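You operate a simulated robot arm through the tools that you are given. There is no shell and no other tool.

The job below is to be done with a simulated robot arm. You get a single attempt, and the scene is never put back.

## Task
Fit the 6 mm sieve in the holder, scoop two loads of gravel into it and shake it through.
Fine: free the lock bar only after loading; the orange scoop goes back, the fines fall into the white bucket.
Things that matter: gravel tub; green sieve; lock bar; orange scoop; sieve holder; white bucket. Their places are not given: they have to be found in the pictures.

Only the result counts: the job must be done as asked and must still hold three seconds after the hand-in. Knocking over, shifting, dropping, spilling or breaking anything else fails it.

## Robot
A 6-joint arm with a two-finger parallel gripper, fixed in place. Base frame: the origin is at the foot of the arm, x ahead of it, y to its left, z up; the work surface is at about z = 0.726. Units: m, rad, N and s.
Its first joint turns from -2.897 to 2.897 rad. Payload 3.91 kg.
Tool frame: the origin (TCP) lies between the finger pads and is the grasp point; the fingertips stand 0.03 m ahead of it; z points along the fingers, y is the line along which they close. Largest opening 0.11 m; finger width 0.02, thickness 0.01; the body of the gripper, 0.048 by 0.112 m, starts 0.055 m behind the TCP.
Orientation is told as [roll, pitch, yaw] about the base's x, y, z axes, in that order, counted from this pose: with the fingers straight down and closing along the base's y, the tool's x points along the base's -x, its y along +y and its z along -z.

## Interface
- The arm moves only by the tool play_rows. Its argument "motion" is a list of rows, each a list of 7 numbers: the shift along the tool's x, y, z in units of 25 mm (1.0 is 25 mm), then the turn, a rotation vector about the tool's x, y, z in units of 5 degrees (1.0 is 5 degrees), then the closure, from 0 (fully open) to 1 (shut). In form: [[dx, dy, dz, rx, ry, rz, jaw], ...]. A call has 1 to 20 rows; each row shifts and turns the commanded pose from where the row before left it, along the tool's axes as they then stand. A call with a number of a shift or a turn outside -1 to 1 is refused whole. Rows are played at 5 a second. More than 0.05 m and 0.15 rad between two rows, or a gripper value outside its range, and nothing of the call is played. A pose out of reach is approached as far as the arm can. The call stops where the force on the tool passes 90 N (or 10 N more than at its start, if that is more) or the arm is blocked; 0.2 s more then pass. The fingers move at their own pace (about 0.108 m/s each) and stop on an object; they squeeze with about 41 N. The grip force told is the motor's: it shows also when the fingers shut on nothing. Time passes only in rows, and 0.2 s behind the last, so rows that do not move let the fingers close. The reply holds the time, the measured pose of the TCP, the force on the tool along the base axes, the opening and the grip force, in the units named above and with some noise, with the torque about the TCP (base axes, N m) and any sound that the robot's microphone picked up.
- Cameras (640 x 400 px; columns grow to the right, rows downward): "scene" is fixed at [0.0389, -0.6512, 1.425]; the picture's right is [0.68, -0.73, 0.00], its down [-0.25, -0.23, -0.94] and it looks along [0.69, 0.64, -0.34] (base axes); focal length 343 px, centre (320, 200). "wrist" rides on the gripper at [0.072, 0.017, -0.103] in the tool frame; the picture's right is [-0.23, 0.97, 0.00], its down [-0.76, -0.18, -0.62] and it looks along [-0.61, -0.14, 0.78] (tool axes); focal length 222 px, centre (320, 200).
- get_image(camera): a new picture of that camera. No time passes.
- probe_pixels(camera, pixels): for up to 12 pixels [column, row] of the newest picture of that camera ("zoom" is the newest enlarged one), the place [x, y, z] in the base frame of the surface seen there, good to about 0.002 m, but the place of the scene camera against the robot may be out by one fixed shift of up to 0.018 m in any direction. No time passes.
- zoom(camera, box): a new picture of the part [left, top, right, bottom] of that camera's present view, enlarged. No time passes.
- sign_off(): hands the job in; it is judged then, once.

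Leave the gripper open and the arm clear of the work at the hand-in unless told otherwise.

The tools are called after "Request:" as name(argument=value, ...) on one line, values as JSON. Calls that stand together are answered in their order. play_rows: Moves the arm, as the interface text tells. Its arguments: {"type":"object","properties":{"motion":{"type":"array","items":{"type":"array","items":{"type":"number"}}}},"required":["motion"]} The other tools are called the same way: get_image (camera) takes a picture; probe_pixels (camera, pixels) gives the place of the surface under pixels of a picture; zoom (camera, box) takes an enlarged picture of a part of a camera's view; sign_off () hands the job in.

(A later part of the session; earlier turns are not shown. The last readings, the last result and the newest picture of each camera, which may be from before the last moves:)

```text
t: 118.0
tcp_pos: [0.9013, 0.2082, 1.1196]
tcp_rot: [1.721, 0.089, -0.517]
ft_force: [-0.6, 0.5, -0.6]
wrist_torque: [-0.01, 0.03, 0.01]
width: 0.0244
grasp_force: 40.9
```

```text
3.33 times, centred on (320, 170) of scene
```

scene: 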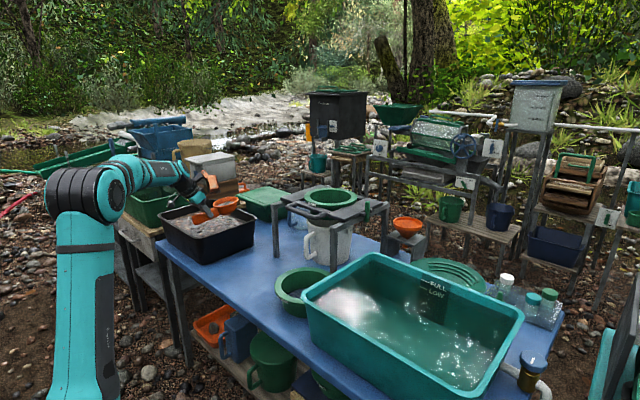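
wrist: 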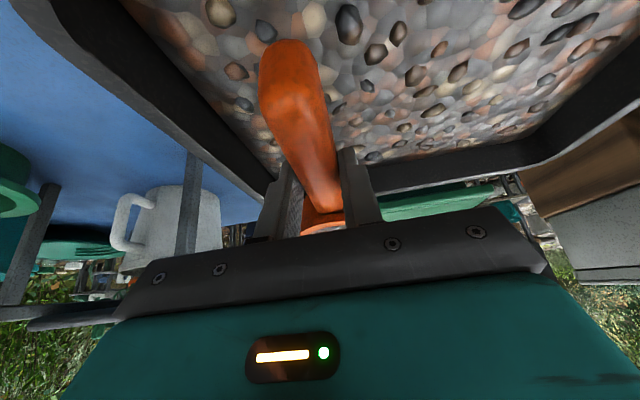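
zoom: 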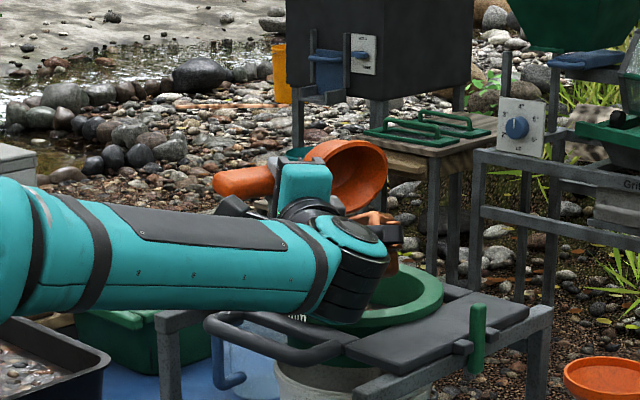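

Second load poured; scoop is empty again (−0.6 N). Rolling back to level.

Request:
play_rows(motion=[[0, 0, 0, 0.866, 0, -0.5, 1], [0, 0, 0, 0.866, 0, -0.5, 1], [0, 0, 0, 0.866, 0, -0.5, 1], [0, 0, 0, 0.866, 0, -0.5, 1], [0, 0, 0, 0.866, 0, -0.5, 1], [0, 0, 0, 0.866, 0, -0.5, 1], [0, 0, 0, 0.866, 0, -0.5, 1], [0, 0, 0, 0.866, 0, -0.5, 1], [0, 0, 0, 0.866, 0, -0.5, 1], [0, 0, 0, 0.866, 0, -0.5, 1], [0, 0, 0, 0.866, 0, -0.5, 1], [0, 0, 0, 0.866, 0, -0.5, 1], [0, 0, 0, 0.866, 0, -0.5, 1], [0, 0, 0, 0.866, 0, -0.5, 1], [0, 0, 0, 0.866, 0, -0.5, 1], [0, 0, 0, 0.866, 0, -0.5, 1], [0, 0, 0, 0.866, 0, -0.5, 1], [0, 0, 0, 0.866, 0, -0.5, 1], [0, 0, 0, 0.866, 0, -0.5, 1], [0, 0, 0, 0.866, 0, -0.5, 1]])

Request:
zoom(camera="scene", box=[240, 110, 400, 230])

Request:
get_image(camera="wrist")

```text
t: 122.2
tcp_pos: [0.9016, 0.2084, 1.12]
tcp_rot: [-0.005, -0.524, 0.0]
ft_force: [-0.2, 0.2, -0.1]
wrist_torque: [0.04, 0.03, -0.02]
width: 0.0245
grasp_force: 40.8
```

```text
3.33 times, centred on (320, 170) of scene
```

zoom: 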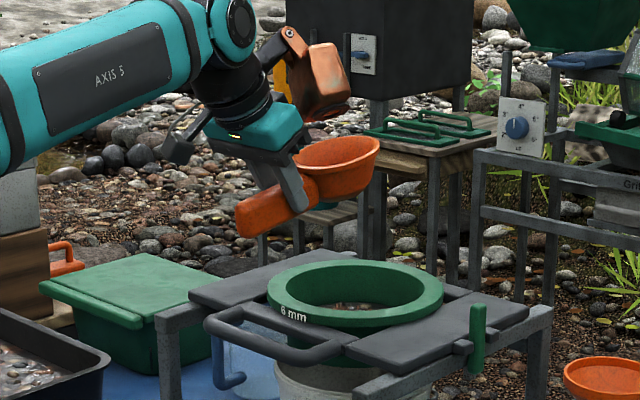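

```text
taken
```

wrist: 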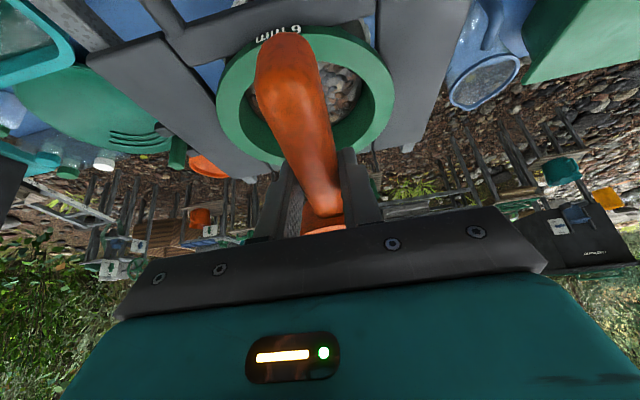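

Two loads are in the sieve. Now the scoop goes back: move to above its place, TCP (0.664, 0.407, 0.96).

Request:
play_rows(motion=[[0.817, 0.567, 0.056, 0, 0, 0, 1], [0.817, 0.567, 0.056, 0, 0, 0, 1], [0.817, 0.567, 0.056, 0, 0, 0, 1], [0.817, 0.567, 0.056, 0, 0, 0, 1], [0.817, 0.567, 0.056, 0, 0, 0, 1], [0.817, 0.567, 0.056, 0, 0, 0, 1], [0.817, 0.567, 0.056, 0, 0, 0, 1], [0.817, 0.567, 0.056, 0, 0, 0, 1], [0.817, 0.567, 0.056, 0, 0, 0, 1], [0.817, 0.567, 0.056, 0, 0, 0, 1], [0.817, 0.567, 0.056, 0, 0, 0, 1], [0.817, 0.567, 0.056, 0, 0, 0, 1], [0.817, 0.567, 0.056, 0, 0, 0, 1], [0.817, 0.567, 0.056, 0, 0, 0, 1]])

Request:
get_image(camera="scene")

Request:
zoom(camera="scene", box=[190, 170, 310, 260])

```text
t: 125.2
tcp_pos: [0.6642, 0.4089, 0.9597]
tcp_rot: [-0.001, -0.524, 0.0]
ft_force: [-0.2, 0.2, -0.6]
wrist_torque: [0.0, 0.01, -0.04]
width: 0.0239
grasp_force: 40.6
```

```text
taken
```

scene: 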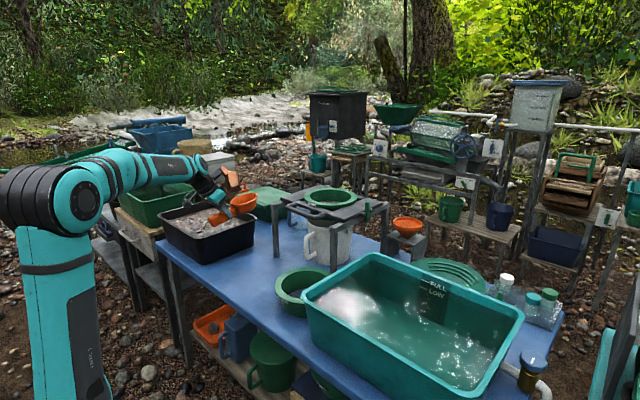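

```text
4.44 times, centred on (250, 215) of scene
```

zoom: 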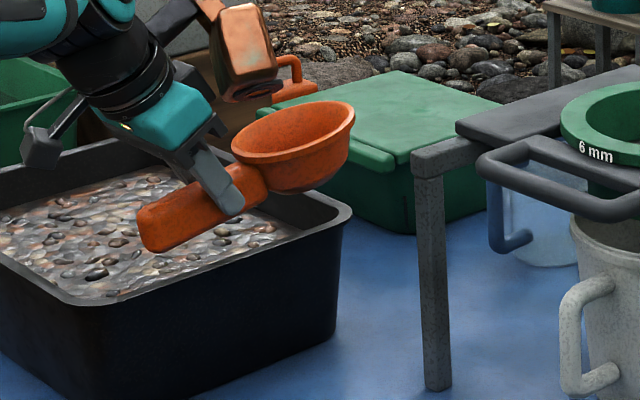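

The scoop looks pitched up a little; I'll probe rim and handle heights in this zoom.

Request:
probe_pixels(camera="zoom", pixels=[[234, 140], [350, 112], [300, 103], [280, 158], [240, 160], [340, 130], [145, 215], [160, 205], [225, 175], [200, 190], [260, 115], [145, 240]])

```text
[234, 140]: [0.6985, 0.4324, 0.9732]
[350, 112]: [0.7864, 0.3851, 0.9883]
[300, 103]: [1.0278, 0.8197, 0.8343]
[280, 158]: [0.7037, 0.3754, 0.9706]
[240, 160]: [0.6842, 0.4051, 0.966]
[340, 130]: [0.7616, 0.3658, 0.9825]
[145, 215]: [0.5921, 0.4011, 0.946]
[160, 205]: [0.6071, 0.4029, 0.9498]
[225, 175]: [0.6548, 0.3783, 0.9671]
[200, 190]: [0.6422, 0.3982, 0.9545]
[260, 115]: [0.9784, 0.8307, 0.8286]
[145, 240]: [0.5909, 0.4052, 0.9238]
```

The scoop has turned ≈10.5° bowl-up in the grip. I pitch the tool down 10.5° to level it, then measure again.

Request:
play_rows(motion=[[0, 0, 0, 0, 1, 0, 1], [0, 0, 0, 0, 1, 0, 1], [0, 0, 0, 0, 0.1, 0, 1], [0, 0, 0, 0, 0, 0, 1]])

Request:
zoom(camera="scene", box=[190, 170, 310, 260])

Request:
probe_pixels(camera="zoom", pixels=[[240, 145], [350, 122], [285, 165], [245, 165], [340, 140], [150, 215], [165, 205], [225, 180], [205, 190], [310, 155], [260, 165], [355, 130]])

```text
t: 126.2
tcp_pos: [0.6649, 0.4078, 0.9605]
tcp_rot: [-0.002, -0.342, -0.001]
ft_force: [0.3, -0.4, -1.4]
wrist_torque: [-0.01, 0.02, -0.01]
width: 0.0243
grasp_force: 41.2
```

```text
4.44 times, centred on (250, 215) of scene
```

zoom: 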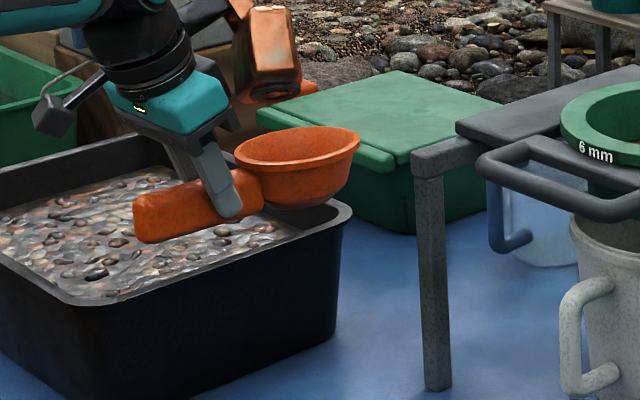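

```text
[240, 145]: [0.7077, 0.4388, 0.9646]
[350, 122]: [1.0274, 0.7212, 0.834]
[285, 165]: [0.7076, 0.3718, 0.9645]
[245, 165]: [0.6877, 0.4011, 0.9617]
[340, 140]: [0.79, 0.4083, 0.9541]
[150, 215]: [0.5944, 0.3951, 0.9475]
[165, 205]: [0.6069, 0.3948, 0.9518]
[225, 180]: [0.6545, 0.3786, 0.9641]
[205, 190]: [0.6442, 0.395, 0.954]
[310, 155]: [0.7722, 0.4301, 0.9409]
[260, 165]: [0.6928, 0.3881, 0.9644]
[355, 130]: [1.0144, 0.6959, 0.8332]
```

Probing the far rim more exactly.

Request:
zoom(camera="scene", box=[238, 190, 278, 220])

Request:
probe_pixels(camera="zoom", pixels=[[80, 145], [100, 180], [180, 195], [260, 185], [320, 160], [360, 130], [368, 115], [355, 100], [320, 95], [250, 98], [150, 110], [120, 240]])

```text
13.33 times, centred on (258, 205) of scene
```

zoom: 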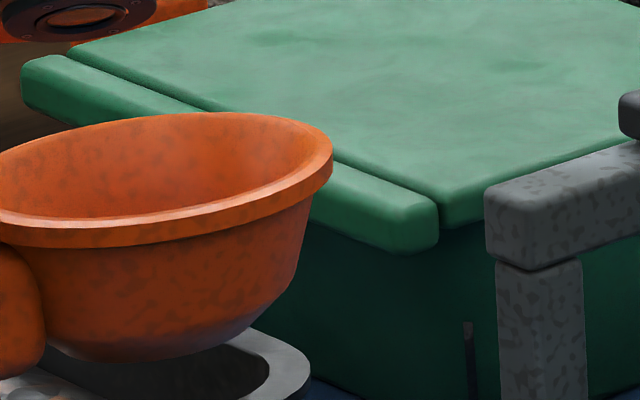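

```text
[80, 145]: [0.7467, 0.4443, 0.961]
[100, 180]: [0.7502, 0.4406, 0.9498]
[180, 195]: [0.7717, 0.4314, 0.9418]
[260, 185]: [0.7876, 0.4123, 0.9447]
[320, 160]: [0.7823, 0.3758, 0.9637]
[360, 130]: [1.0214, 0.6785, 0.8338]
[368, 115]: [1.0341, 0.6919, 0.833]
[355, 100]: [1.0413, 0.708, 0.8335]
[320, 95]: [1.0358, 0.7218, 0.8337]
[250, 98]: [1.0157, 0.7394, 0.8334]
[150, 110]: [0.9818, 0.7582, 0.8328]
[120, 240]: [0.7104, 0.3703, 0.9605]
```

The bowl is level again; rim ≈TCP+0.006, so resting TCP z≈0.765. Lowering to z≈0.785 first.

Request:
play_rows(motion=[[0.294, -0.01, 0.8266, 0, 0, 0, 1], [0.294, -0.01, 0.8266, 0, 0, 0, 1], [0.294, -0.01, 0.8266, 0, 0, 0, 1], [0.294, -0.01, 0.8266, 0, 0, 0, 1], [0.294, -0.01, 0.8266, 0, 0, 0, 1], [0.294, -0.01, 0.8266, 0, 0, 0, 1], [0.294, -0.01, 0.8266, 0, 0, 0, 1], [0.294, -0.01, 0.8266, 0, 0, 0, 1]])

Request:
zoom(camera="scene", box=[190, 210, 290, 285])

Request:
get_image(camera="wrist")

```text
t: 128.0
tcp_pos: [0.6626, 0.4047, 0.7826]
tcp_rot: [-0.001, -0.34, 0.0]
ft_force: [-0.3, -0.3, -1.3]
wrist_torque: [0.0, 0.02, 0.0]
width: 0.0246
grasp_force: 41.1
```

```text
5.33 times, centred on (240, 248) of scene
```

zoom: 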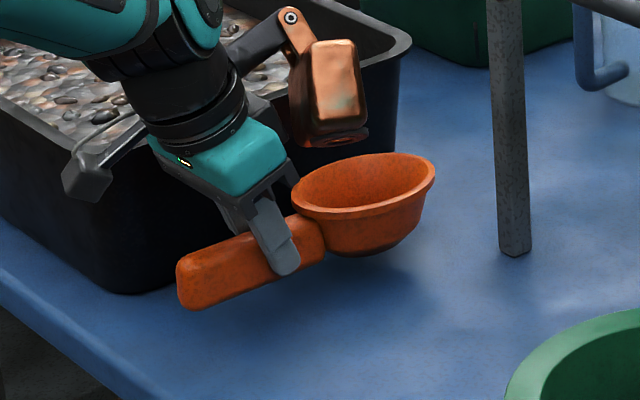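

```text
taken
```

wrist: 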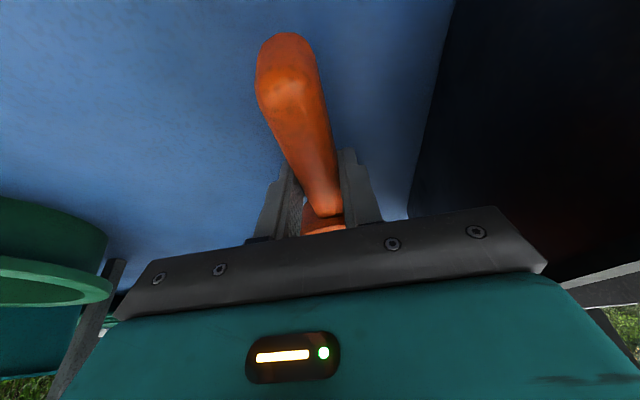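

Lowering the last ≈1.6 cm slowly with a 4 mm shift to +x to match its old place.

Request:
play_rows(motion=[[0.014, 0.01, 0.159, 0, 0, 0, 1], [0.014, 0.01, 0.159, 0, 0, 0, 1], [0.014, 0.01, 0.159, 0, 0, 0, 1], [0.014, 0.01, 0.159, 0, 0, 0, 1], [0, 0, 0, 0, 0, 0, 1]])

Request:
zoom(camera="scene", box=[190, 210, 290, 285])

```text
t: 129.2
tcp_pos: [0.6685, 0.4065, 0.7686]
tcp_rot: [-0.002, -0.34, -0.001]
ft_force: [-0.9, 0.0, -1.6]
wrist_torque: [-0.02, 0.04, -0.01]
width: 0.0245
grasp_force: 41.0
```

```text
5.33 times, centred on (240, 248) of scene
```

zoom: 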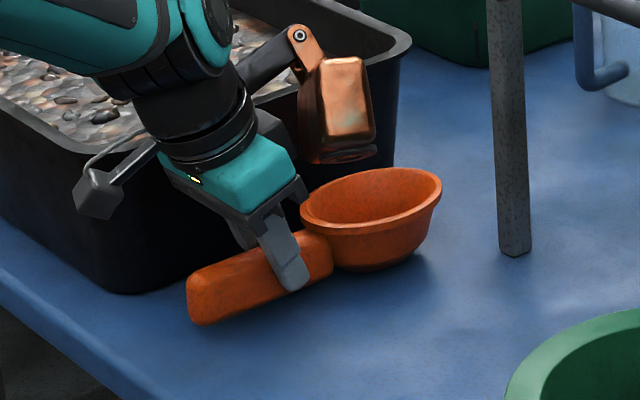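

Matches its old picture place; still ≈3 mm above. Lowering 2 mm at a time until the weight transfers.

Request:
play_rows(motion=[[0.02, 0, 0.06, 0, 0, 0, 1], [0.013, 0, 0.038, 0, 0, 0, 1], [0, 0, 0, 0, 0, 0, 1]])

```text
t: 130.0
tcp_pos: [0.6687, 0.4073, 0.7663]
tcp_rot: [0.0, -0.341, 0.0]
ft_force: [-0.2, -0.1, -0.2]
wrist_torque: [-0.02, 0.04, 0.02]
width: 0.0245
grasp_force: 41.3
```

Request:
play_rows(motion=[[0.013, 0, 0.038, 0, 0, 0, 1], [0.013, 0, 0.038, 0, 0, 0, 1], [0, 0, 0, 0, 0, 0, 1]])

Request:
zoom(camera="scene", box=[190, 210, 290, 285])

```text
t: 130.8
tcp_pos: [0.6676, 0.4067, 0.7639]
tcp_rot: [0.0, -0.342, 0.002]
ft_force: [1.6, 1.2, 6.9]
wrist_torque: [0.02, -1.02, 0.1]
width: 0.0246
grasp_force: 41.2
```

```text
5.33 times, centred on (240, 248) of scene
```

zoom: 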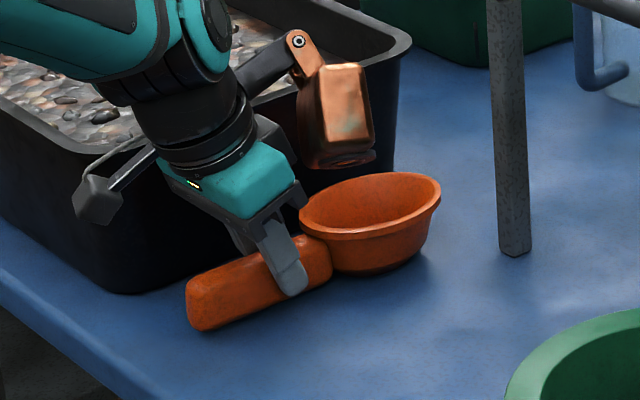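

The bowl touches the table (6.9 N). Releasing.

Request:
play_rows(motion=[[0, 0, 0, 0, 0, 0, 0.72], [0, 0, 0, 0, 0, 0, 0.6], [0, 0, 0, 0, 0, 0, 0.5], [0, 0, 0, 0, 0, 0, 0.5]])

Request:
zoom(camera="scene", box=[190, 210, 290, 285])

Request:
get_image(camera="wrist")

```text
t: 131.8
tcp_pos: [0.6694, 0.4069, 0.7639]
tcp_rot: [-0.002, -0.341, 0.0]
ft_force: [0.3, -0.7, 0.2]
wrist_torque: [0.02, 0.01, 0.02]
width: 0.0551
grasp_force: 0.0
```

```text
5.33 times, centred on (240, 248) of scene
```

zoom: 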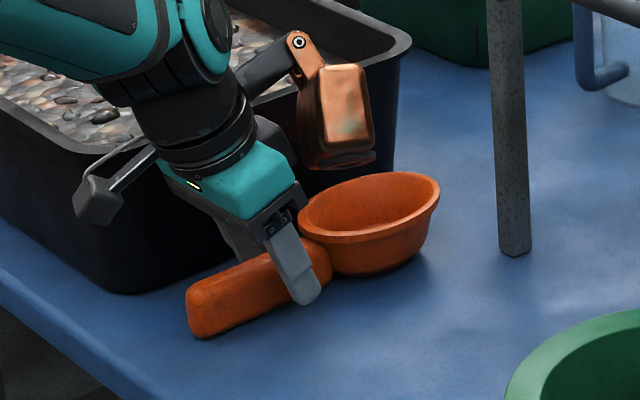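

```text
taken
```

wrist: 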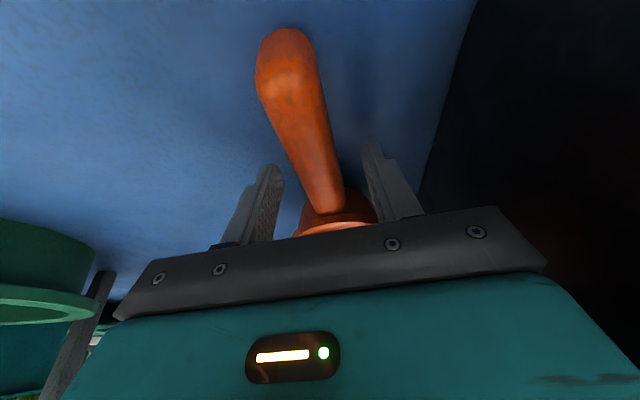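

The scoop rests in its old place. Now rising clear of it.

Request:
play_rows(motion=[[-0.134, 0, -0.377, 0, 0, 0, 0.5], [-0.268, 0, -0.754, 0, 0, 0, 0.5], [-0.268, 0, -0.754, 0, 0, 0, 0.5], [-0.268, 0, -0.754, 0, 0, 0, 0.5], [-0.268, 0, -0.754, 0, 0, 0, 0.5], [-0.268, 0, -0.754, 0, 0, 0, 0.5], [-0.268, 0, -0.754, 0, 0, 0, 0.5], [-0.268, 0, -0.754, 0, 0, 0, 0.5], [-0.268, 0, -0.754, 0, 0, 0, 0.5], [-0.268, 0, -0.754, 0, 0, 0, 0.5], [-0.268, 0, -0.754, 0, 0, 0, 0.5]])

Request:
play_rows(motion=[[-0.353, -0.958, -0.214, 0, 0, 0, 0.5], [-0.353, -0.958, -0.214, 0, 0, 0, 0.5], [-0.353, -0.958, -0.214, 0, 0, 0, 0.5], [-0.353, -0.958, -0.214, 0, 0, 0, 0.5], [-0.353, -0.958, -0.214, 0, 0, 0, 0.5], [-0.353, -0.958, -0.214, 0, 0, 0, 0.5], [-0.353, -0.958, -0.214, 0, 0, 0, 0.5], [-0.353, -0.958, -0.214, 0, 0, 0, 0.5], [-0.353, -0.958, -0.214, 0, 0, 0, 0.5], [-0.353, -0.958, -0.214, 0, 0, 0, 0.5], [-0.353, -0.958, -0.214, 0, 0, 0, 0.5], [-0.353, -0.958, -0.214, 0, 0, 0, 0.5], [-0.353, -0.958, -0.214, 0, 0, 0, 0.5], [-0.353, -0.958, -0.214, 0, 0, 0, 0.5], [-0.353, -0.958, -0.214, 0, 0, 0, 0.5], [-0.353, -0.958, -0.214, 0, 0, 0, 0.5], [-0.353, -0.958, -0.214, 0, 0, 0, 0.5]])

Request:
get_image(camera="wrist")

Request:
get_image(camera="scene")

```text
t: 134.2
tcp_pos: [0.6692, 0.4077, 0.9741]
tcp_rot: [-0.002, -0.34, 0.0]
ft_force: [-0.1, 0.4, 0.1]
wrist_torque: [0.0, 0.01, -0.03]
width: 0.0549
grasp_force: 0.0
```

```text
t: 137.8
tcp_pos: [0.7798, 0.0038, 1.1128]
tcp_rot: [-0.003, -0.339, 0.002]
ft_force: [0.6, -0.4, 0.4]
wrist_torque: [-0.04, -0.01, -0.01]
width: 0.0551
grasp_force: 0.0
```

```text
taken
```

wrist: 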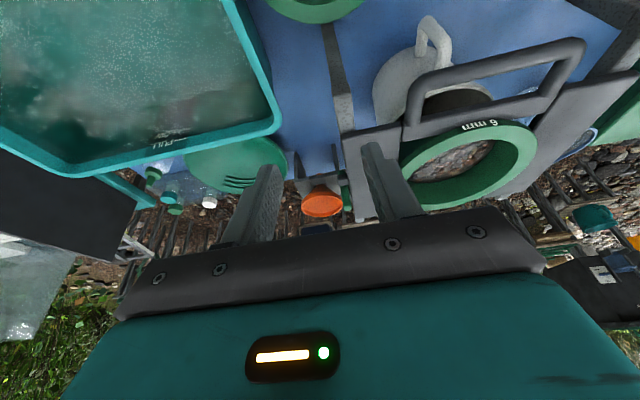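

```text
taken
```

scene: 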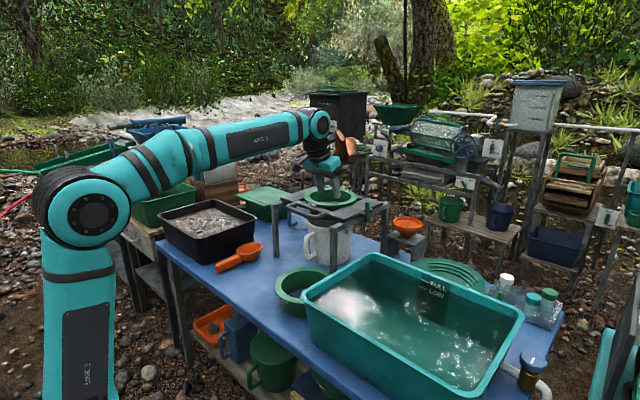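

Let me zoom on the lock bar: wrist around (347,195), and in the scene around (367,212).

Request:
zoom(camera="wrist", box=[310, 140, 390, 220])

Request:
zoom(camera="scene", box=[345, 190, 393, 226])

Request:
probe_pixels(camera="scene", pixels=[[367, 201], [367, 206], [367, 212], [367, 219], [362, 214], [363, 212], [371, 211], [372, 209], [365, 216], [369, 216], [360, 213], [374, 208]])

```text
5.00 times, centred on (350, 180) of wrist
```

zoom: 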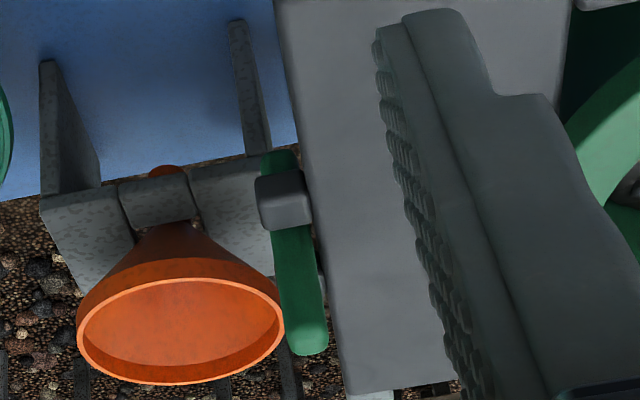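

```text
11.11 times, centred on (369, 208) of scene
```

zoom: 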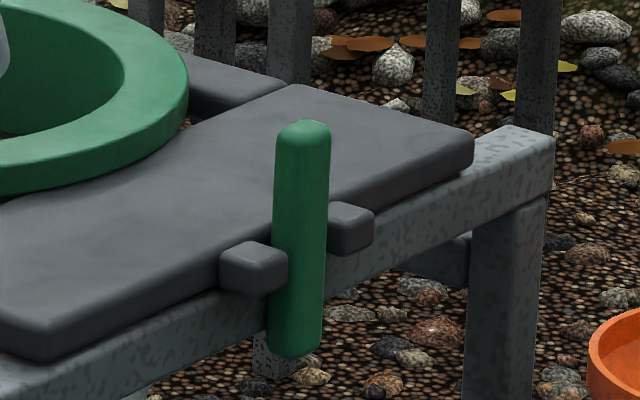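

```text
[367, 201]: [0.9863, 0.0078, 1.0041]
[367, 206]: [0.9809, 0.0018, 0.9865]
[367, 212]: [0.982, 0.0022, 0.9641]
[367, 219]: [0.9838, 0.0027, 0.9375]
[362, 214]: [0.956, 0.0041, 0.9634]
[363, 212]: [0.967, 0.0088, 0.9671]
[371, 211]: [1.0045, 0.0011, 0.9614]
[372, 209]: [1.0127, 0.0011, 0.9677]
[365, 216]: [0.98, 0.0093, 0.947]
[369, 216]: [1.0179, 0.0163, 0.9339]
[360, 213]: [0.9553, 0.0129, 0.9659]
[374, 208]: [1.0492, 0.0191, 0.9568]
```

The lock bar is a vertical green bar (z≈0.937–1.006) standing between two lugs of the carriage – it keeps the carriage from sliding; it looks like it lifts out upward. I'll measure it with the wrist camera.

Request:
zoom(camera="wrist", box=[330, 160, 370, 220])

Request:
probe_pixels(camera="zoom", pixels=[[295, 300], [275, 300], [320, 300], [300, 340], [280, 340], [320, 340], [300, 260], [275, 150], [290, 150], [255, 180], [300, 180], [300, 355]])

```text
6.67 times, centred on (350, 190) of wrist
```

zoom: 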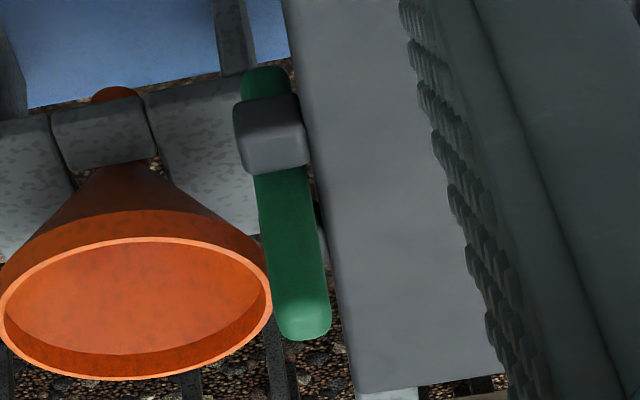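

```text
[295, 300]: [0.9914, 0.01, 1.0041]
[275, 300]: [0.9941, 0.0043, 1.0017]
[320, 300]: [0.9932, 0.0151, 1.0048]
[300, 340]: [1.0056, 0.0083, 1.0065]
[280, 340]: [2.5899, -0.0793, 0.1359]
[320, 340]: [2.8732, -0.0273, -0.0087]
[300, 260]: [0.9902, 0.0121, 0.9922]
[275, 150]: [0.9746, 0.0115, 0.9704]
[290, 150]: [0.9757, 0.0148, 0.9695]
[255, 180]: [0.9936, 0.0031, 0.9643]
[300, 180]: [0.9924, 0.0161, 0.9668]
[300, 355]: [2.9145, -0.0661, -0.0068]
```

Lock bar: x≈0.991–1.007, y≈0.0035–0.0175, top z≈1.0065. I'll tilt to 45° for reach, and go to a start point behind it.

Request:
play_rows(motion=[[0, 0, 0, 0, -1, 0, 0.636], [0, 0, 0, 0, -1, 0, 0.636], [0, 0, 0, 0, -1, 0, 0.636], [0, 0, 0, 0, -1, 0, 0.636], [0, 0, 0, 0, -1, 0, 0.636], [0, 0, 0, 0, -0.1, 0, 0.636], [-0.341, 0.0335, 0.81, 0, 0, 0, 0.636], [-0.341, 0.0335, 0.81, 0, 0, 0, 0.636], [-0.341, 0.0335, 0.81, 0, 0, 0, 0.636], [-0.341, 0.0335, 0.81, 0, 0, 0, 0.636], [-0.341, 0.0335, 0.81, 0, 0, 0, 0.636], [-0.341, 0.0335, 0.81, 0, 0, 0, 0.636], [-0.341, 0.0335, 0.81, 0, 0, 0, 0.636], [-0.341, 0.0335, 0.81, 0, 0, 0, 0.636]])

Request:
get_image(camera="wrist")

Request:
zoom(camera="scene", box=[310, 150, 430, 240])

```text
t: 140.8
tcp_pos: [0.9413, 0.0078, 1.0438]
tcp_rot: [-0.002, -0.785, 0.001]
ft_force: [0.2, 0.5, 0.3]
wrist_torque: [-0.04, -0.01, -0.02]
width: 0.0401
grasp_force: 0.1
```

```text
taken
```

wrist: 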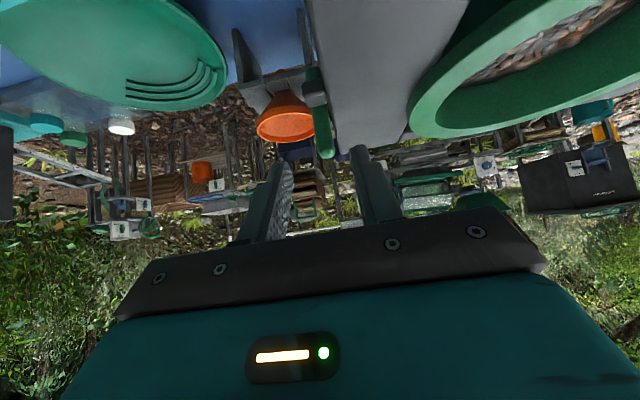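

```text
4.44 times, centred on (370, 195) of scene
```

zoom: 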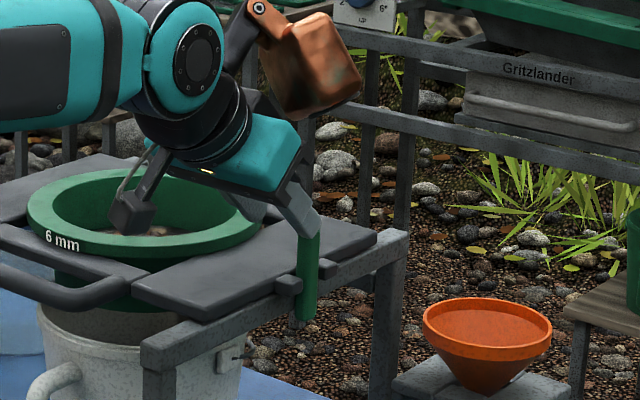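

Fingers are lined up either side of the bar (picture (320,130)). Advancing along the tool axis to straddle its top.

Request:
play_rows(motion=[[-0.0275, 0.027, 0.59, 0, 0, 0, 0.636], [-0.0275, 0.027, 0.59, 0, 0, 0, 0.636], [-0.0275, 0.027, 0.59, 0, 0, 0, 0.636], [-0.0275, 0.027, 0.59, 0, 0, 0, 0.636]])

Request:
get_image(camera="wrist")

Request:
zoom(camera="scene", box=[330, 170, 410, 230])

```text
t: 141.8
tcp_pos: [0.9874, 0.0098, 1.0052]
tcp_rot: [-0.002, -0.786, -0.001]
ft_force: [-0.2, -1.9, 0.0]
wrist_torque: [-0.01, 0.0, -0.04]
width: 0.04
grasp_force: 0.0
```

```text
taken
```

wrist: 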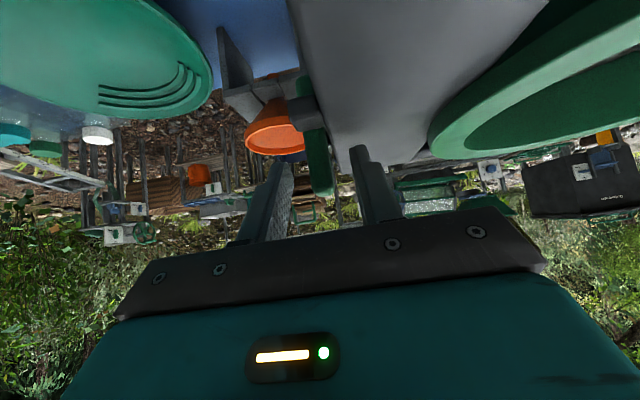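

```text
6.67 times, centred on (370, 200) of scene
```

zoom: 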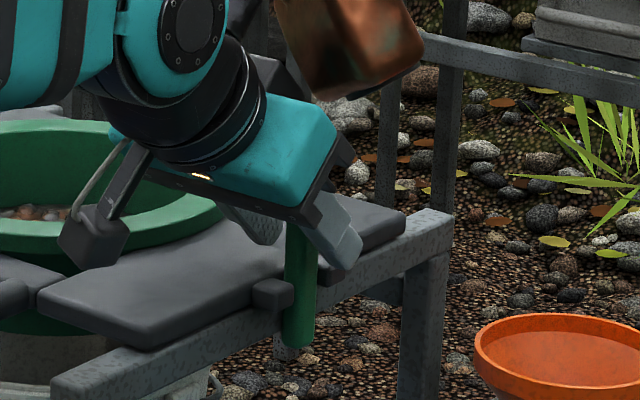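

The bar stands between the fingers. Closing.

Request:
play_rows(motion=[[0, 0, 0, 0, 0, 0, 0.75], [0, 0, 0, 0, 0, 0, 0.85], [0, 0, 0, 0, 0, 0, 1], [0, 0, 0, 0, 0, 0, 1]])

Request:
zoom(camera="scene", box=[330, 170, 410, 230])

```text
t: 142.8
tcp_pos: [0.986, 0.0106, 1.0041]
tcp_rot: [-0.004, -0.787, 0.002]
ft_force: [-0.1, 2.7, 0.5]
wrist_torque: [0.23, -0.11, 0.08]
width: 0.0138
grasp_force: 44.7
```

```text
6.67 times, centred on (370, 200) of scene
```

zoom: 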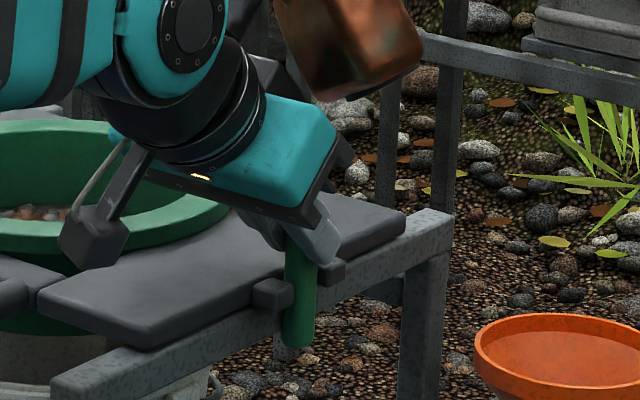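

Gripped the bar (0.0138). Pull up 4 mm to feel it.

Request:
play_rows(motion=[[-0.0566, 0, -0.0566, 0, 0, 0, 1], [-0.0566, 0, -0.0566, 0, 0, 0, 1], [0, 0, 0, 0, 0, 0, 1]])

Request:
zoom(camera="scene", box=[330, 170, 410, 230])

```text
t: 143.6
tcp_pos: [0.9867, 0.0097, 1.0032]
tcp_rot: [-0.002, -0.782, 0.003]
ft_force: [-14.6, 4.2, -31.0]
wrist_torque: [0.33, 0.6, 0.04]
width: 0.0137
grasp_force: 44.9
```

```text
6.67 times, centred on (370, 200) of scene
```

zoom: 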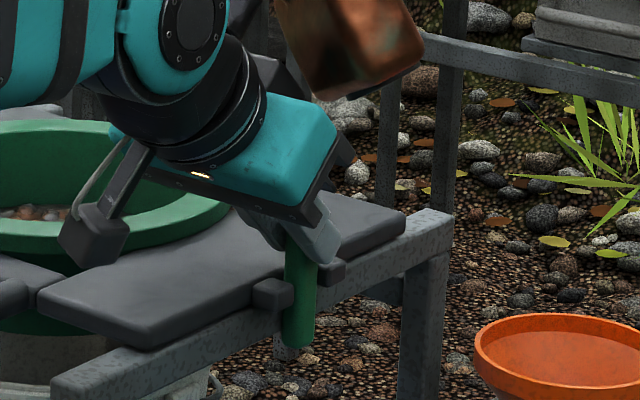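

It resists (31 N) – not a lift. Going back down and trying a gentle pull outward (−y).

Request:
play_rows(motion=[[0.0566, 0, 0.0566, 0, 0, 0, 1], [0.0566, 0, 0.0566, 0, 0, 0, 1], [0, -0.08, 0, 0, 0, 0, 1], [0, -0.08, 0, 0, 0, 0, 1], [0, 0, 0, 0, 0, 0, 1]])

Request:
zoom(camera="scene", box=[330, 170, 410, 230])

```text
t: 144.8
tcp_pos: [0.986, 0.0084, 1.005]
tcp_rot: [-0.002, -0.789, 0.001]
ft_force: [-9.2, 26.2, 2.2]
wrist_torque: [1.74, 0.39, 0.63]
width: 0.0144
grasp_force: 44.9
```

```text
6.67 times, centred on (370, 200) of scene
```

zoom: 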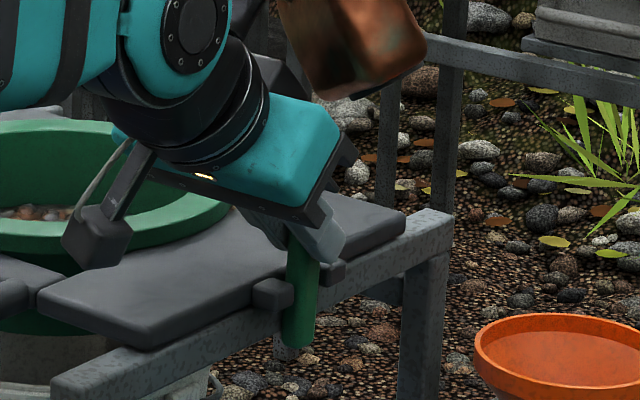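

Some give at the top perhaps. Zooming in to see if the bar tilts.

Request:
zoom(camera="scene", box=[353, 196, 385, 226])

Request:
get_image(camera="scene")

Request:
probe_pixels(camera="scene", pixels=[[367, 210], [367, 214], [367, 218], [367, 221], [363, 213], [368, 207], [366, 216], [368, 216], [366, 220], [368, 220], [364, 212], [370, 211]])

```text
13.33 times, centred on (369, 211) of scene
```

zoom: 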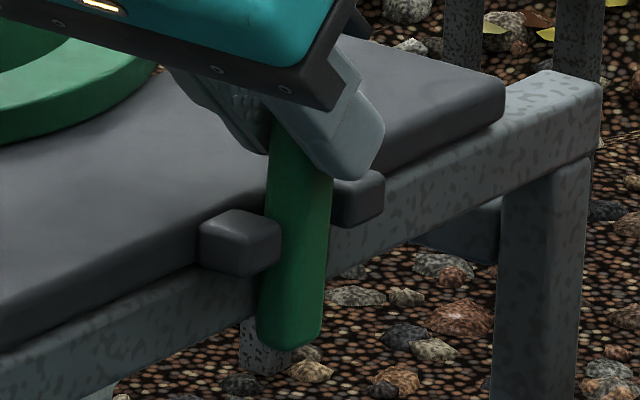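

```text
taken
```

scene: 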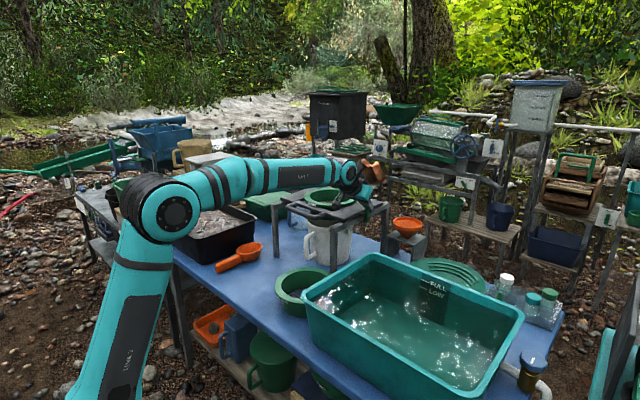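

```text
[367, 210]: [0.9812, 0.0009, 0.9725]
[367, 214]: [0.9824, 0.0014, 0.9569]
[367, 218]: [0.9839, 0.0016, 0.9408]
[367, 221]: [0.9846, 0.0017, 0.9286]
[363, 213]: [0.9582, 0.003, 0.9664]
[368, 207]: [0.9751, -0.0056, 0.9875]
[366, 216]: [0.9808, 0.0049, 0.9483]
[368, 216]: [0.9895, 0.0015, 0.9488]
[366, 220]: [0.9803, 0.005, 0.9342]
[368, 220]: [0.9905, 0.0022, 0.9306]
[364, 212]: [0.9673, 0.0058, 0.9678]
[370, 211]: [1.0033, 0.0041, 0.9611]
```

No clear motion outward (26 N, ≈1 mm). The two lugs look like a clevis, so the bar may pivot about x: try pushing the top inward (+y).

Request:
play_rows(motion=[[0, 0.08, 0, 0, 0, 0, 1], [0, 0.08, 0, 0, 0, 0, 1], [0, 0.06, 0, 0, 0, 0, 1], [0, 0.06, 0, 0, 0, 0, 1], [0, 0, 0, 0, 0, 0, 1]])

Request:
zoom(camera="scene", box=[353, 196, 385, 226])

```text
t: 146.0
tcp_pos: [0.9864, 0.0107, 1.0052]
tcp_rot: [-0.001, -0.787, 0.001]
ft_force: [25.1, -20.1, 15.4]
wrist_torque: [-0.89, -0.42, -0.25]
width: 0.0139
grasp_force: 45.3
```

```text
13.33 times, centred on (369, 211) of scene
```

zoom: 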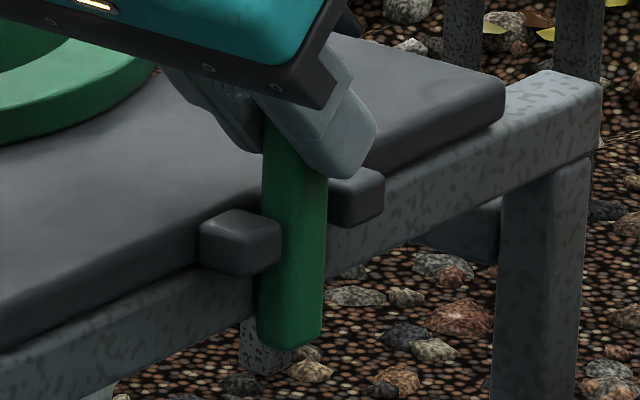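

The torque readings point to a pivot low on the bar (z≈0.94). I'll first relax the grip and regrip without stress.

Request:
play_rows(motion=[[0, 0, 0, 0, 0, 0, 0.7], [0, -0.04, 0, 0, 0, 0, 0.7], [0, 0, 0, 0, 0, 0, 0.7]])

Request:
play_rows(motion=[[0, 0, 0, 0, 0, 0, 0.85], [0, 0, 0, 0, 0, 0, 1], [0, 0, 0, 0, 0, 0, 1]])

```text
t: 146.8
tcp_pos: [0.9843, 0.0128, 1.0044]
tcp_rot: [-0.002, -0.784, 0.0]
ft_force: [0.3, 0.9, -0.2]
wrist_torque: [0.03, -0.01, -0.02]
width: 0.0326
grasp_force: 0.1
```

```text
t: 147.6
tcp_pos: [0.9865, 0.0105, 1.0035]
tcp_rot: [-0.001, -0.785, 0.0]
ft_force: [-0.8, -19.5, -0.9]
wrist_torque: [-0.87, 0.22, -0.3]
width: 0.0137
grasp_force: 45.4
```

Neutral is y≈0.0105; shifting −2.3 mm to remove the side load, then trying a 5° outward swing about the low pivot.

Request:
play_rows(motion=[[0, -0.092, 0, 0, 0, 0, 1], [0, 0, 0, 0, 0, 0, 1]])

Request:
play_rows(motion=[[0, -0.114, 0, -0.3536, 0, 0.3536, 1], [0, -0.114, 0, -0.3536, 0, 0.3536, 1], [0, 0, 0, 0, 0, 0, 1]])

Request:
zoom(camera="scene", box=[353, 196, 385, 226])

```text
t: 148.2
tcp_pos: [0.9858, 0.011, 1.0045]
tcp_rot: [0.0, -0.785, 0.001]
ft_force: [-9.7, -10.0, 1.6]
wrist_torque: [-0.33, 1.11, -0.25]
width: 0.0139
grasp_force: 45.3
```

```text
t: 149.0
tcp_pos: [0.9847, 0.0047, 1.0039]
tcp_rot: [0.122, -0.782, -0.085]
ft_force: [-5.1, -0.9, -0.7]
wrist_torque: [-0.08, 0.11, -0.06]
width: 0.0138
grasp_force: 45.2
```

```text
13.33 times, centred on (369, 211) of scene
```

zoom: 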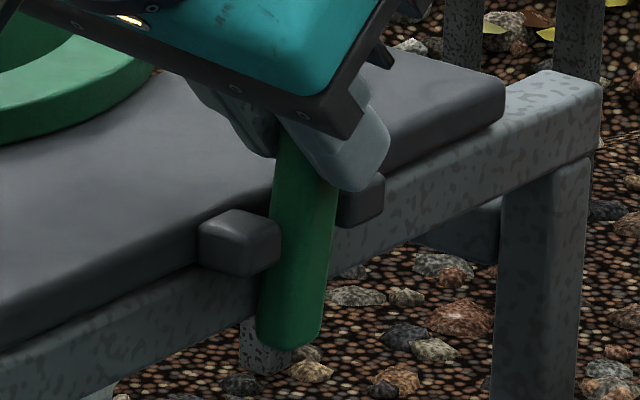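

The bar swings outward freely now (forces near zero) – it's a hinge at its foot. Before swinging further I check obstacles on that side: water tub, funnel, pan.

Request:
get_image(camera="scene")

Request:
probe_pixels(camera="scene", pixels=[[370, 255], [525, 318], [303, 297], [450, 285], [410, 262], [490, 300], [409, 220], [409, 232], [400, 245], [445, 265], [490, 275], [367, 221]])

Request:
zoom(camera="scene", box=[330, 180, 490, 300])

```text
taken
```

scene: 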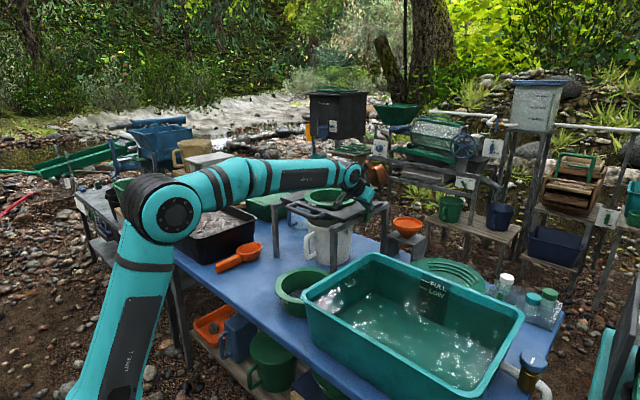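

```text
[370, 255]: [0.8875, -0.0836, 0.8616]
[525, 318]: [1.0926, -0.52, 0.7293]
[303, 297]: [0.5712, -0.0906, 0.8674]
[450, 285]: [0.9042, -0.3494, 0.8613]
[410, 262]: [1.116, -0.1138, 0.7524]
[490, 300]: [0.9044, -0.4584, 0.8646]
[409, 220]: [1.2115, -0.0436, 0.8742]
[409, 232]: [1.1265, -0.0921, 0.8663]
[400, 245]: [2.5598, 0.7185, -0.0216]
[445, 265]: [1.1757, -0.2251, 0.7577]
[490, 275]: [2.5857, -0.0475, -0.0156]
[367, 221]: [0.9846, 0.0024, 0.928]
```

```text
3.33 times, centred on (410, 240) of scene
```

zoom: 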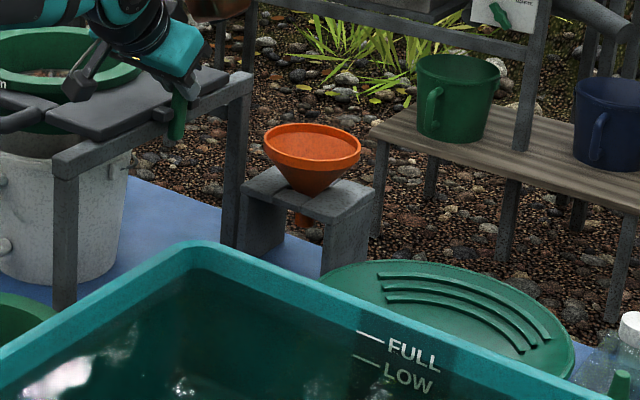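

The tub rim is at z≈0.867 (x≤0.915, y≤−0.08). Swinging the bar outward to about 45° in 5° rows around its foot.

Request:
play_rows(motion=[[0.007, -0.227, 0.007, -0.7071, 0, 0.7071, 1], [0.007, -0.227, 0.007, -0.7071, 0, 0.7071, 1], [0.007, -0.227, 0.007, -0.7071, 0, 0.7071, 1], [0.007, -0.227, 0.007, -0.7071, 0, 0.7071, 1]])

Request:
zoom(camera="scene", box=[340, 185, 400, 230])

```text
t: 150.0
tcp_pos: [0.9863, -0.0188, 0.9975]
tcp_rot: [0.584, -0.695, -0.401]
ft_force: [4.4, -2.2, 5.8]
wrist_torque: [0.05, 0.61, 0.41]
width: 0.0141
grasp_force: 44.8
```

```text
8.89 times, centred on (370, 208) of scene
```

zoom: 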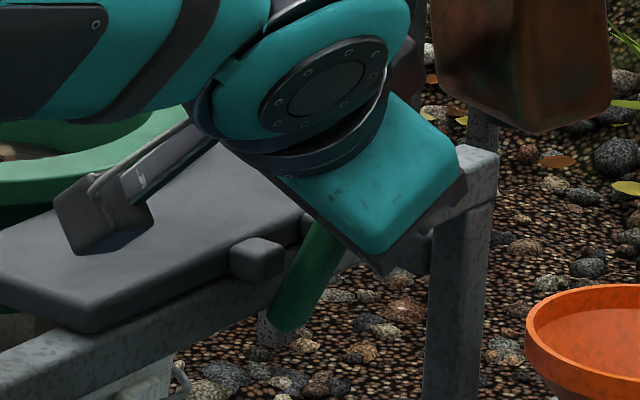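

Going well (≈25°, small forces). Continue to ≈45°.

Request:
play_rows(motion=[[0.007, -0.227, 0.007, -0.7071, 0, 0.7071, 1], [0.007, -0.227, 0.007, -0.7071, 0, 0.7071, 1], [0.007, -0.227, 0.007, -0.7071, 0, 0.7071, 1], [0.007, -0.227, 0.007, -0.7071, 0, 0.7071, 1]])

Request:
zoom(camera="scene", box=[340, 185, 400, 230])

Request:
get_image(camera="scene")

```text
t: 151.0
tcp_pos: [0.9864, -0.0388, 0.9843]
tcp_rot: [0.956, -0.522, -0.618]
ft_force: [-5.1, -13.7, -2.7]
wrist_torque: [-0.84, 0.63, 0.28]
width: 0.0136
grasp_force: 45.5
```

```text
8.89 times, centred on (370, 208) of scene
```

zoom: 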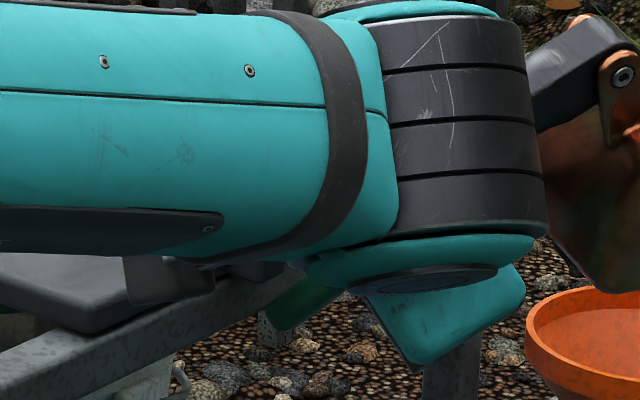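

```text
taken
```

scene: 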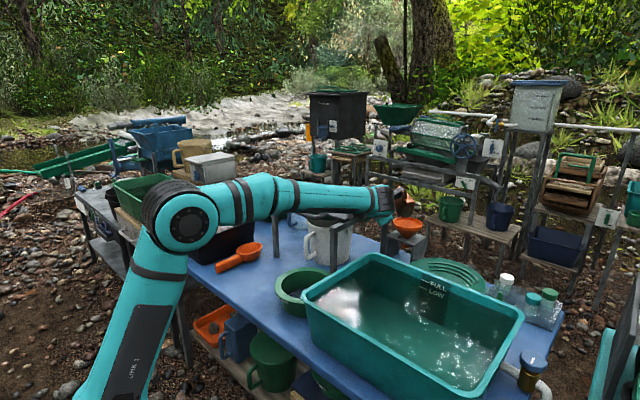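

At ≈47°. Continue 5 more rows to ≈72° so the bar is well out of the lugs (clearances over the tub are fine).

Request:
play_rows(motion=[[0.007, -0.22, 0.007, -0.7071, 0, 0.7071, 1], [0.007, -0.22, 0.007, -0.7071, 0, 0.7071, 1], [0.007, -0.22, 0.007, -0.7071, 0, 0.7071, 1], [0.007, -0.22, 0.007, -0.7071, 0, 0.7071, 1], [0.007, -0.22, 0.007, -0.7071, 0, 0.7071, 1]])

Request:
zoom(camera="scene", box=[310, 160, 430, 250])

Request:
get_image(camera="wrist")

```text
t: 152.2
tcp_pos: [0.9869, -0.0529, 0.9587]
tcp_rot: [1.321, -0.242, -0.755]
ft_force: [-14.6, -35.6, -13.1]
wrist_torque: [-1.67, 0.39, -0.54]
width: 0.0145
grasp_force: 45.3
```

```text
4.44 times, centred on (370, 205) of scene
```

zoom: 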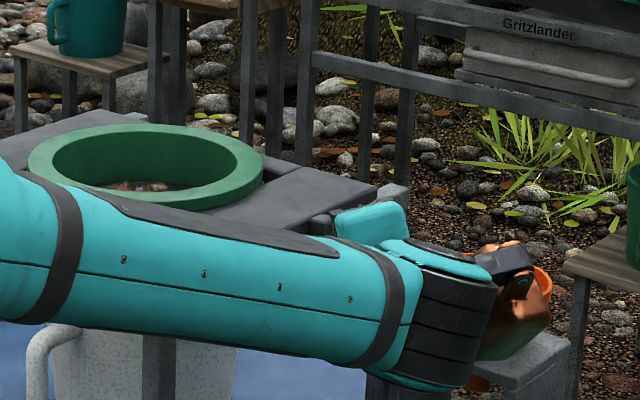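

```text
taken
```

wrist: 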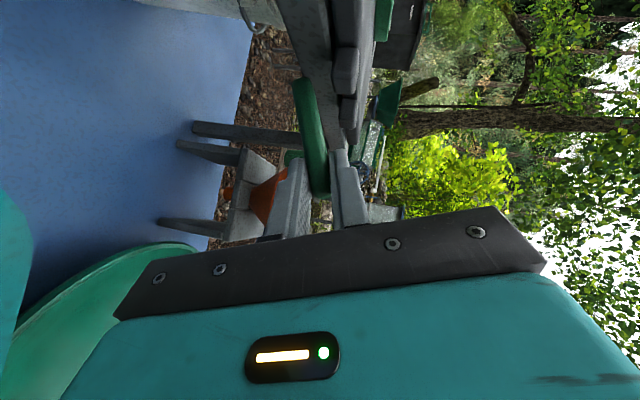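

The bar lies folded out in the wrist view. Relieving a few mm along the bar, then two more 5° rows.

Request:
play_rows(motion=[[-0.1075, -0.0495, -0.1075, 0, 0, 0, 1], [0.007, -0.22, 0.007, -0.7071, 0, 0.7071, 1], [0.007, -0.22, 0.007, -0.7071, 0, 0.7071, 1], [0, 0, 0, 0, 0, 0, 1]])

Request:
get_image(camera="wrist")

Request:
zoom(camera="wrist", box=[240, 20, 400, 220])

```text
t: 153.2
tcp_pos: [0.9869, -0.0561, 0.9487]
tcp_rot: [1.444, -0.12, -0.775]
ft_force: [14.8, 25.9, -28.1]
wrist_torque: [-1.45, 0.4, 0.13]
width: 0.0145
grasp_force: 45.1
```

```text
taken
```

wrist: 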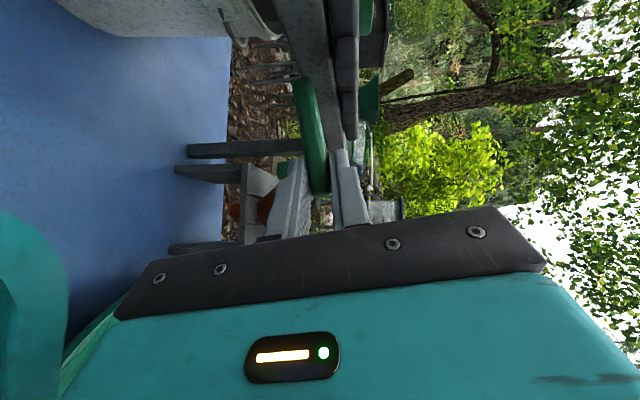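

```text
2.00 times, centred on (320, 120) of wrist
```

zoom: 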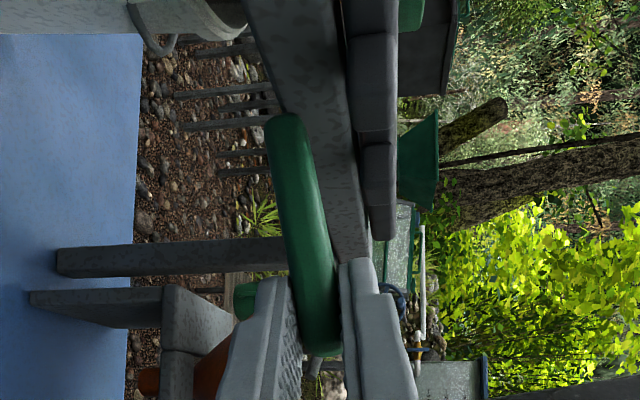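

The bar is out of the lugs at ≈82°. Small mismatch forces remain; I ease 3 mm down and 3 mm in, then open the fingers.

Request:
play_rows(motion=[[0.094, -0.104, 0.094, 0, 0, 0, 1], [0, 0, 0, 0, 0, 0, 1]])

Request:
play_rows(motion=[[0, 0, 0, 0, 0, 0, 0.8], [0, 0, 0, 0, 0, 0, 0.65], [0, 0, 0, 0, 0, 0, 0.55], [0, 0, 0, 0, 0, 0, 0.55]])

Request:
zoom(camera="wrist", box=[240, 20, 400, 220])

```text
t: 153.8
tcp_pos: [0.9854, -0.0579, 0.9474]
tcp_rot: [1.447, -0.123, -0.782]
ft_force: [25.4, -5.5, -11.1]
wrist_torque: [-0.85, 0.27, 0.14]
width: 0.0133
grasp_force: 45.1
```

```text
t: 154.8
tcp_pos: [0.9844, -0.0561, 0.9474]
tcp_rot: [1.447, -0.121, -0.779]
ft_force: [0.5, -0.4, 0.3]
wrist_torque: [-0.03, 0.0, -0.01]
width: 0.0494
grasp_force: 0.0
```

```text
2.00 times, centred on (320, 120) of wrist
```

zoom: 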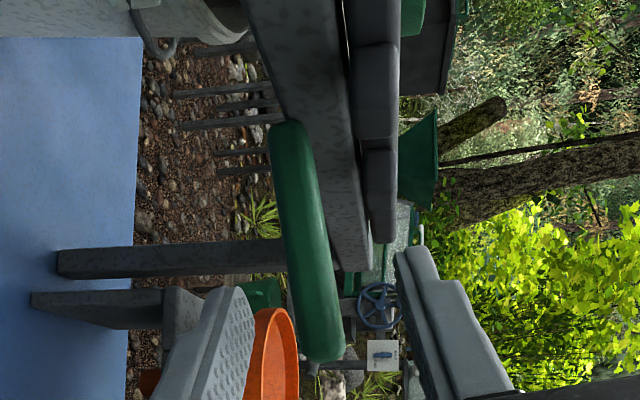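

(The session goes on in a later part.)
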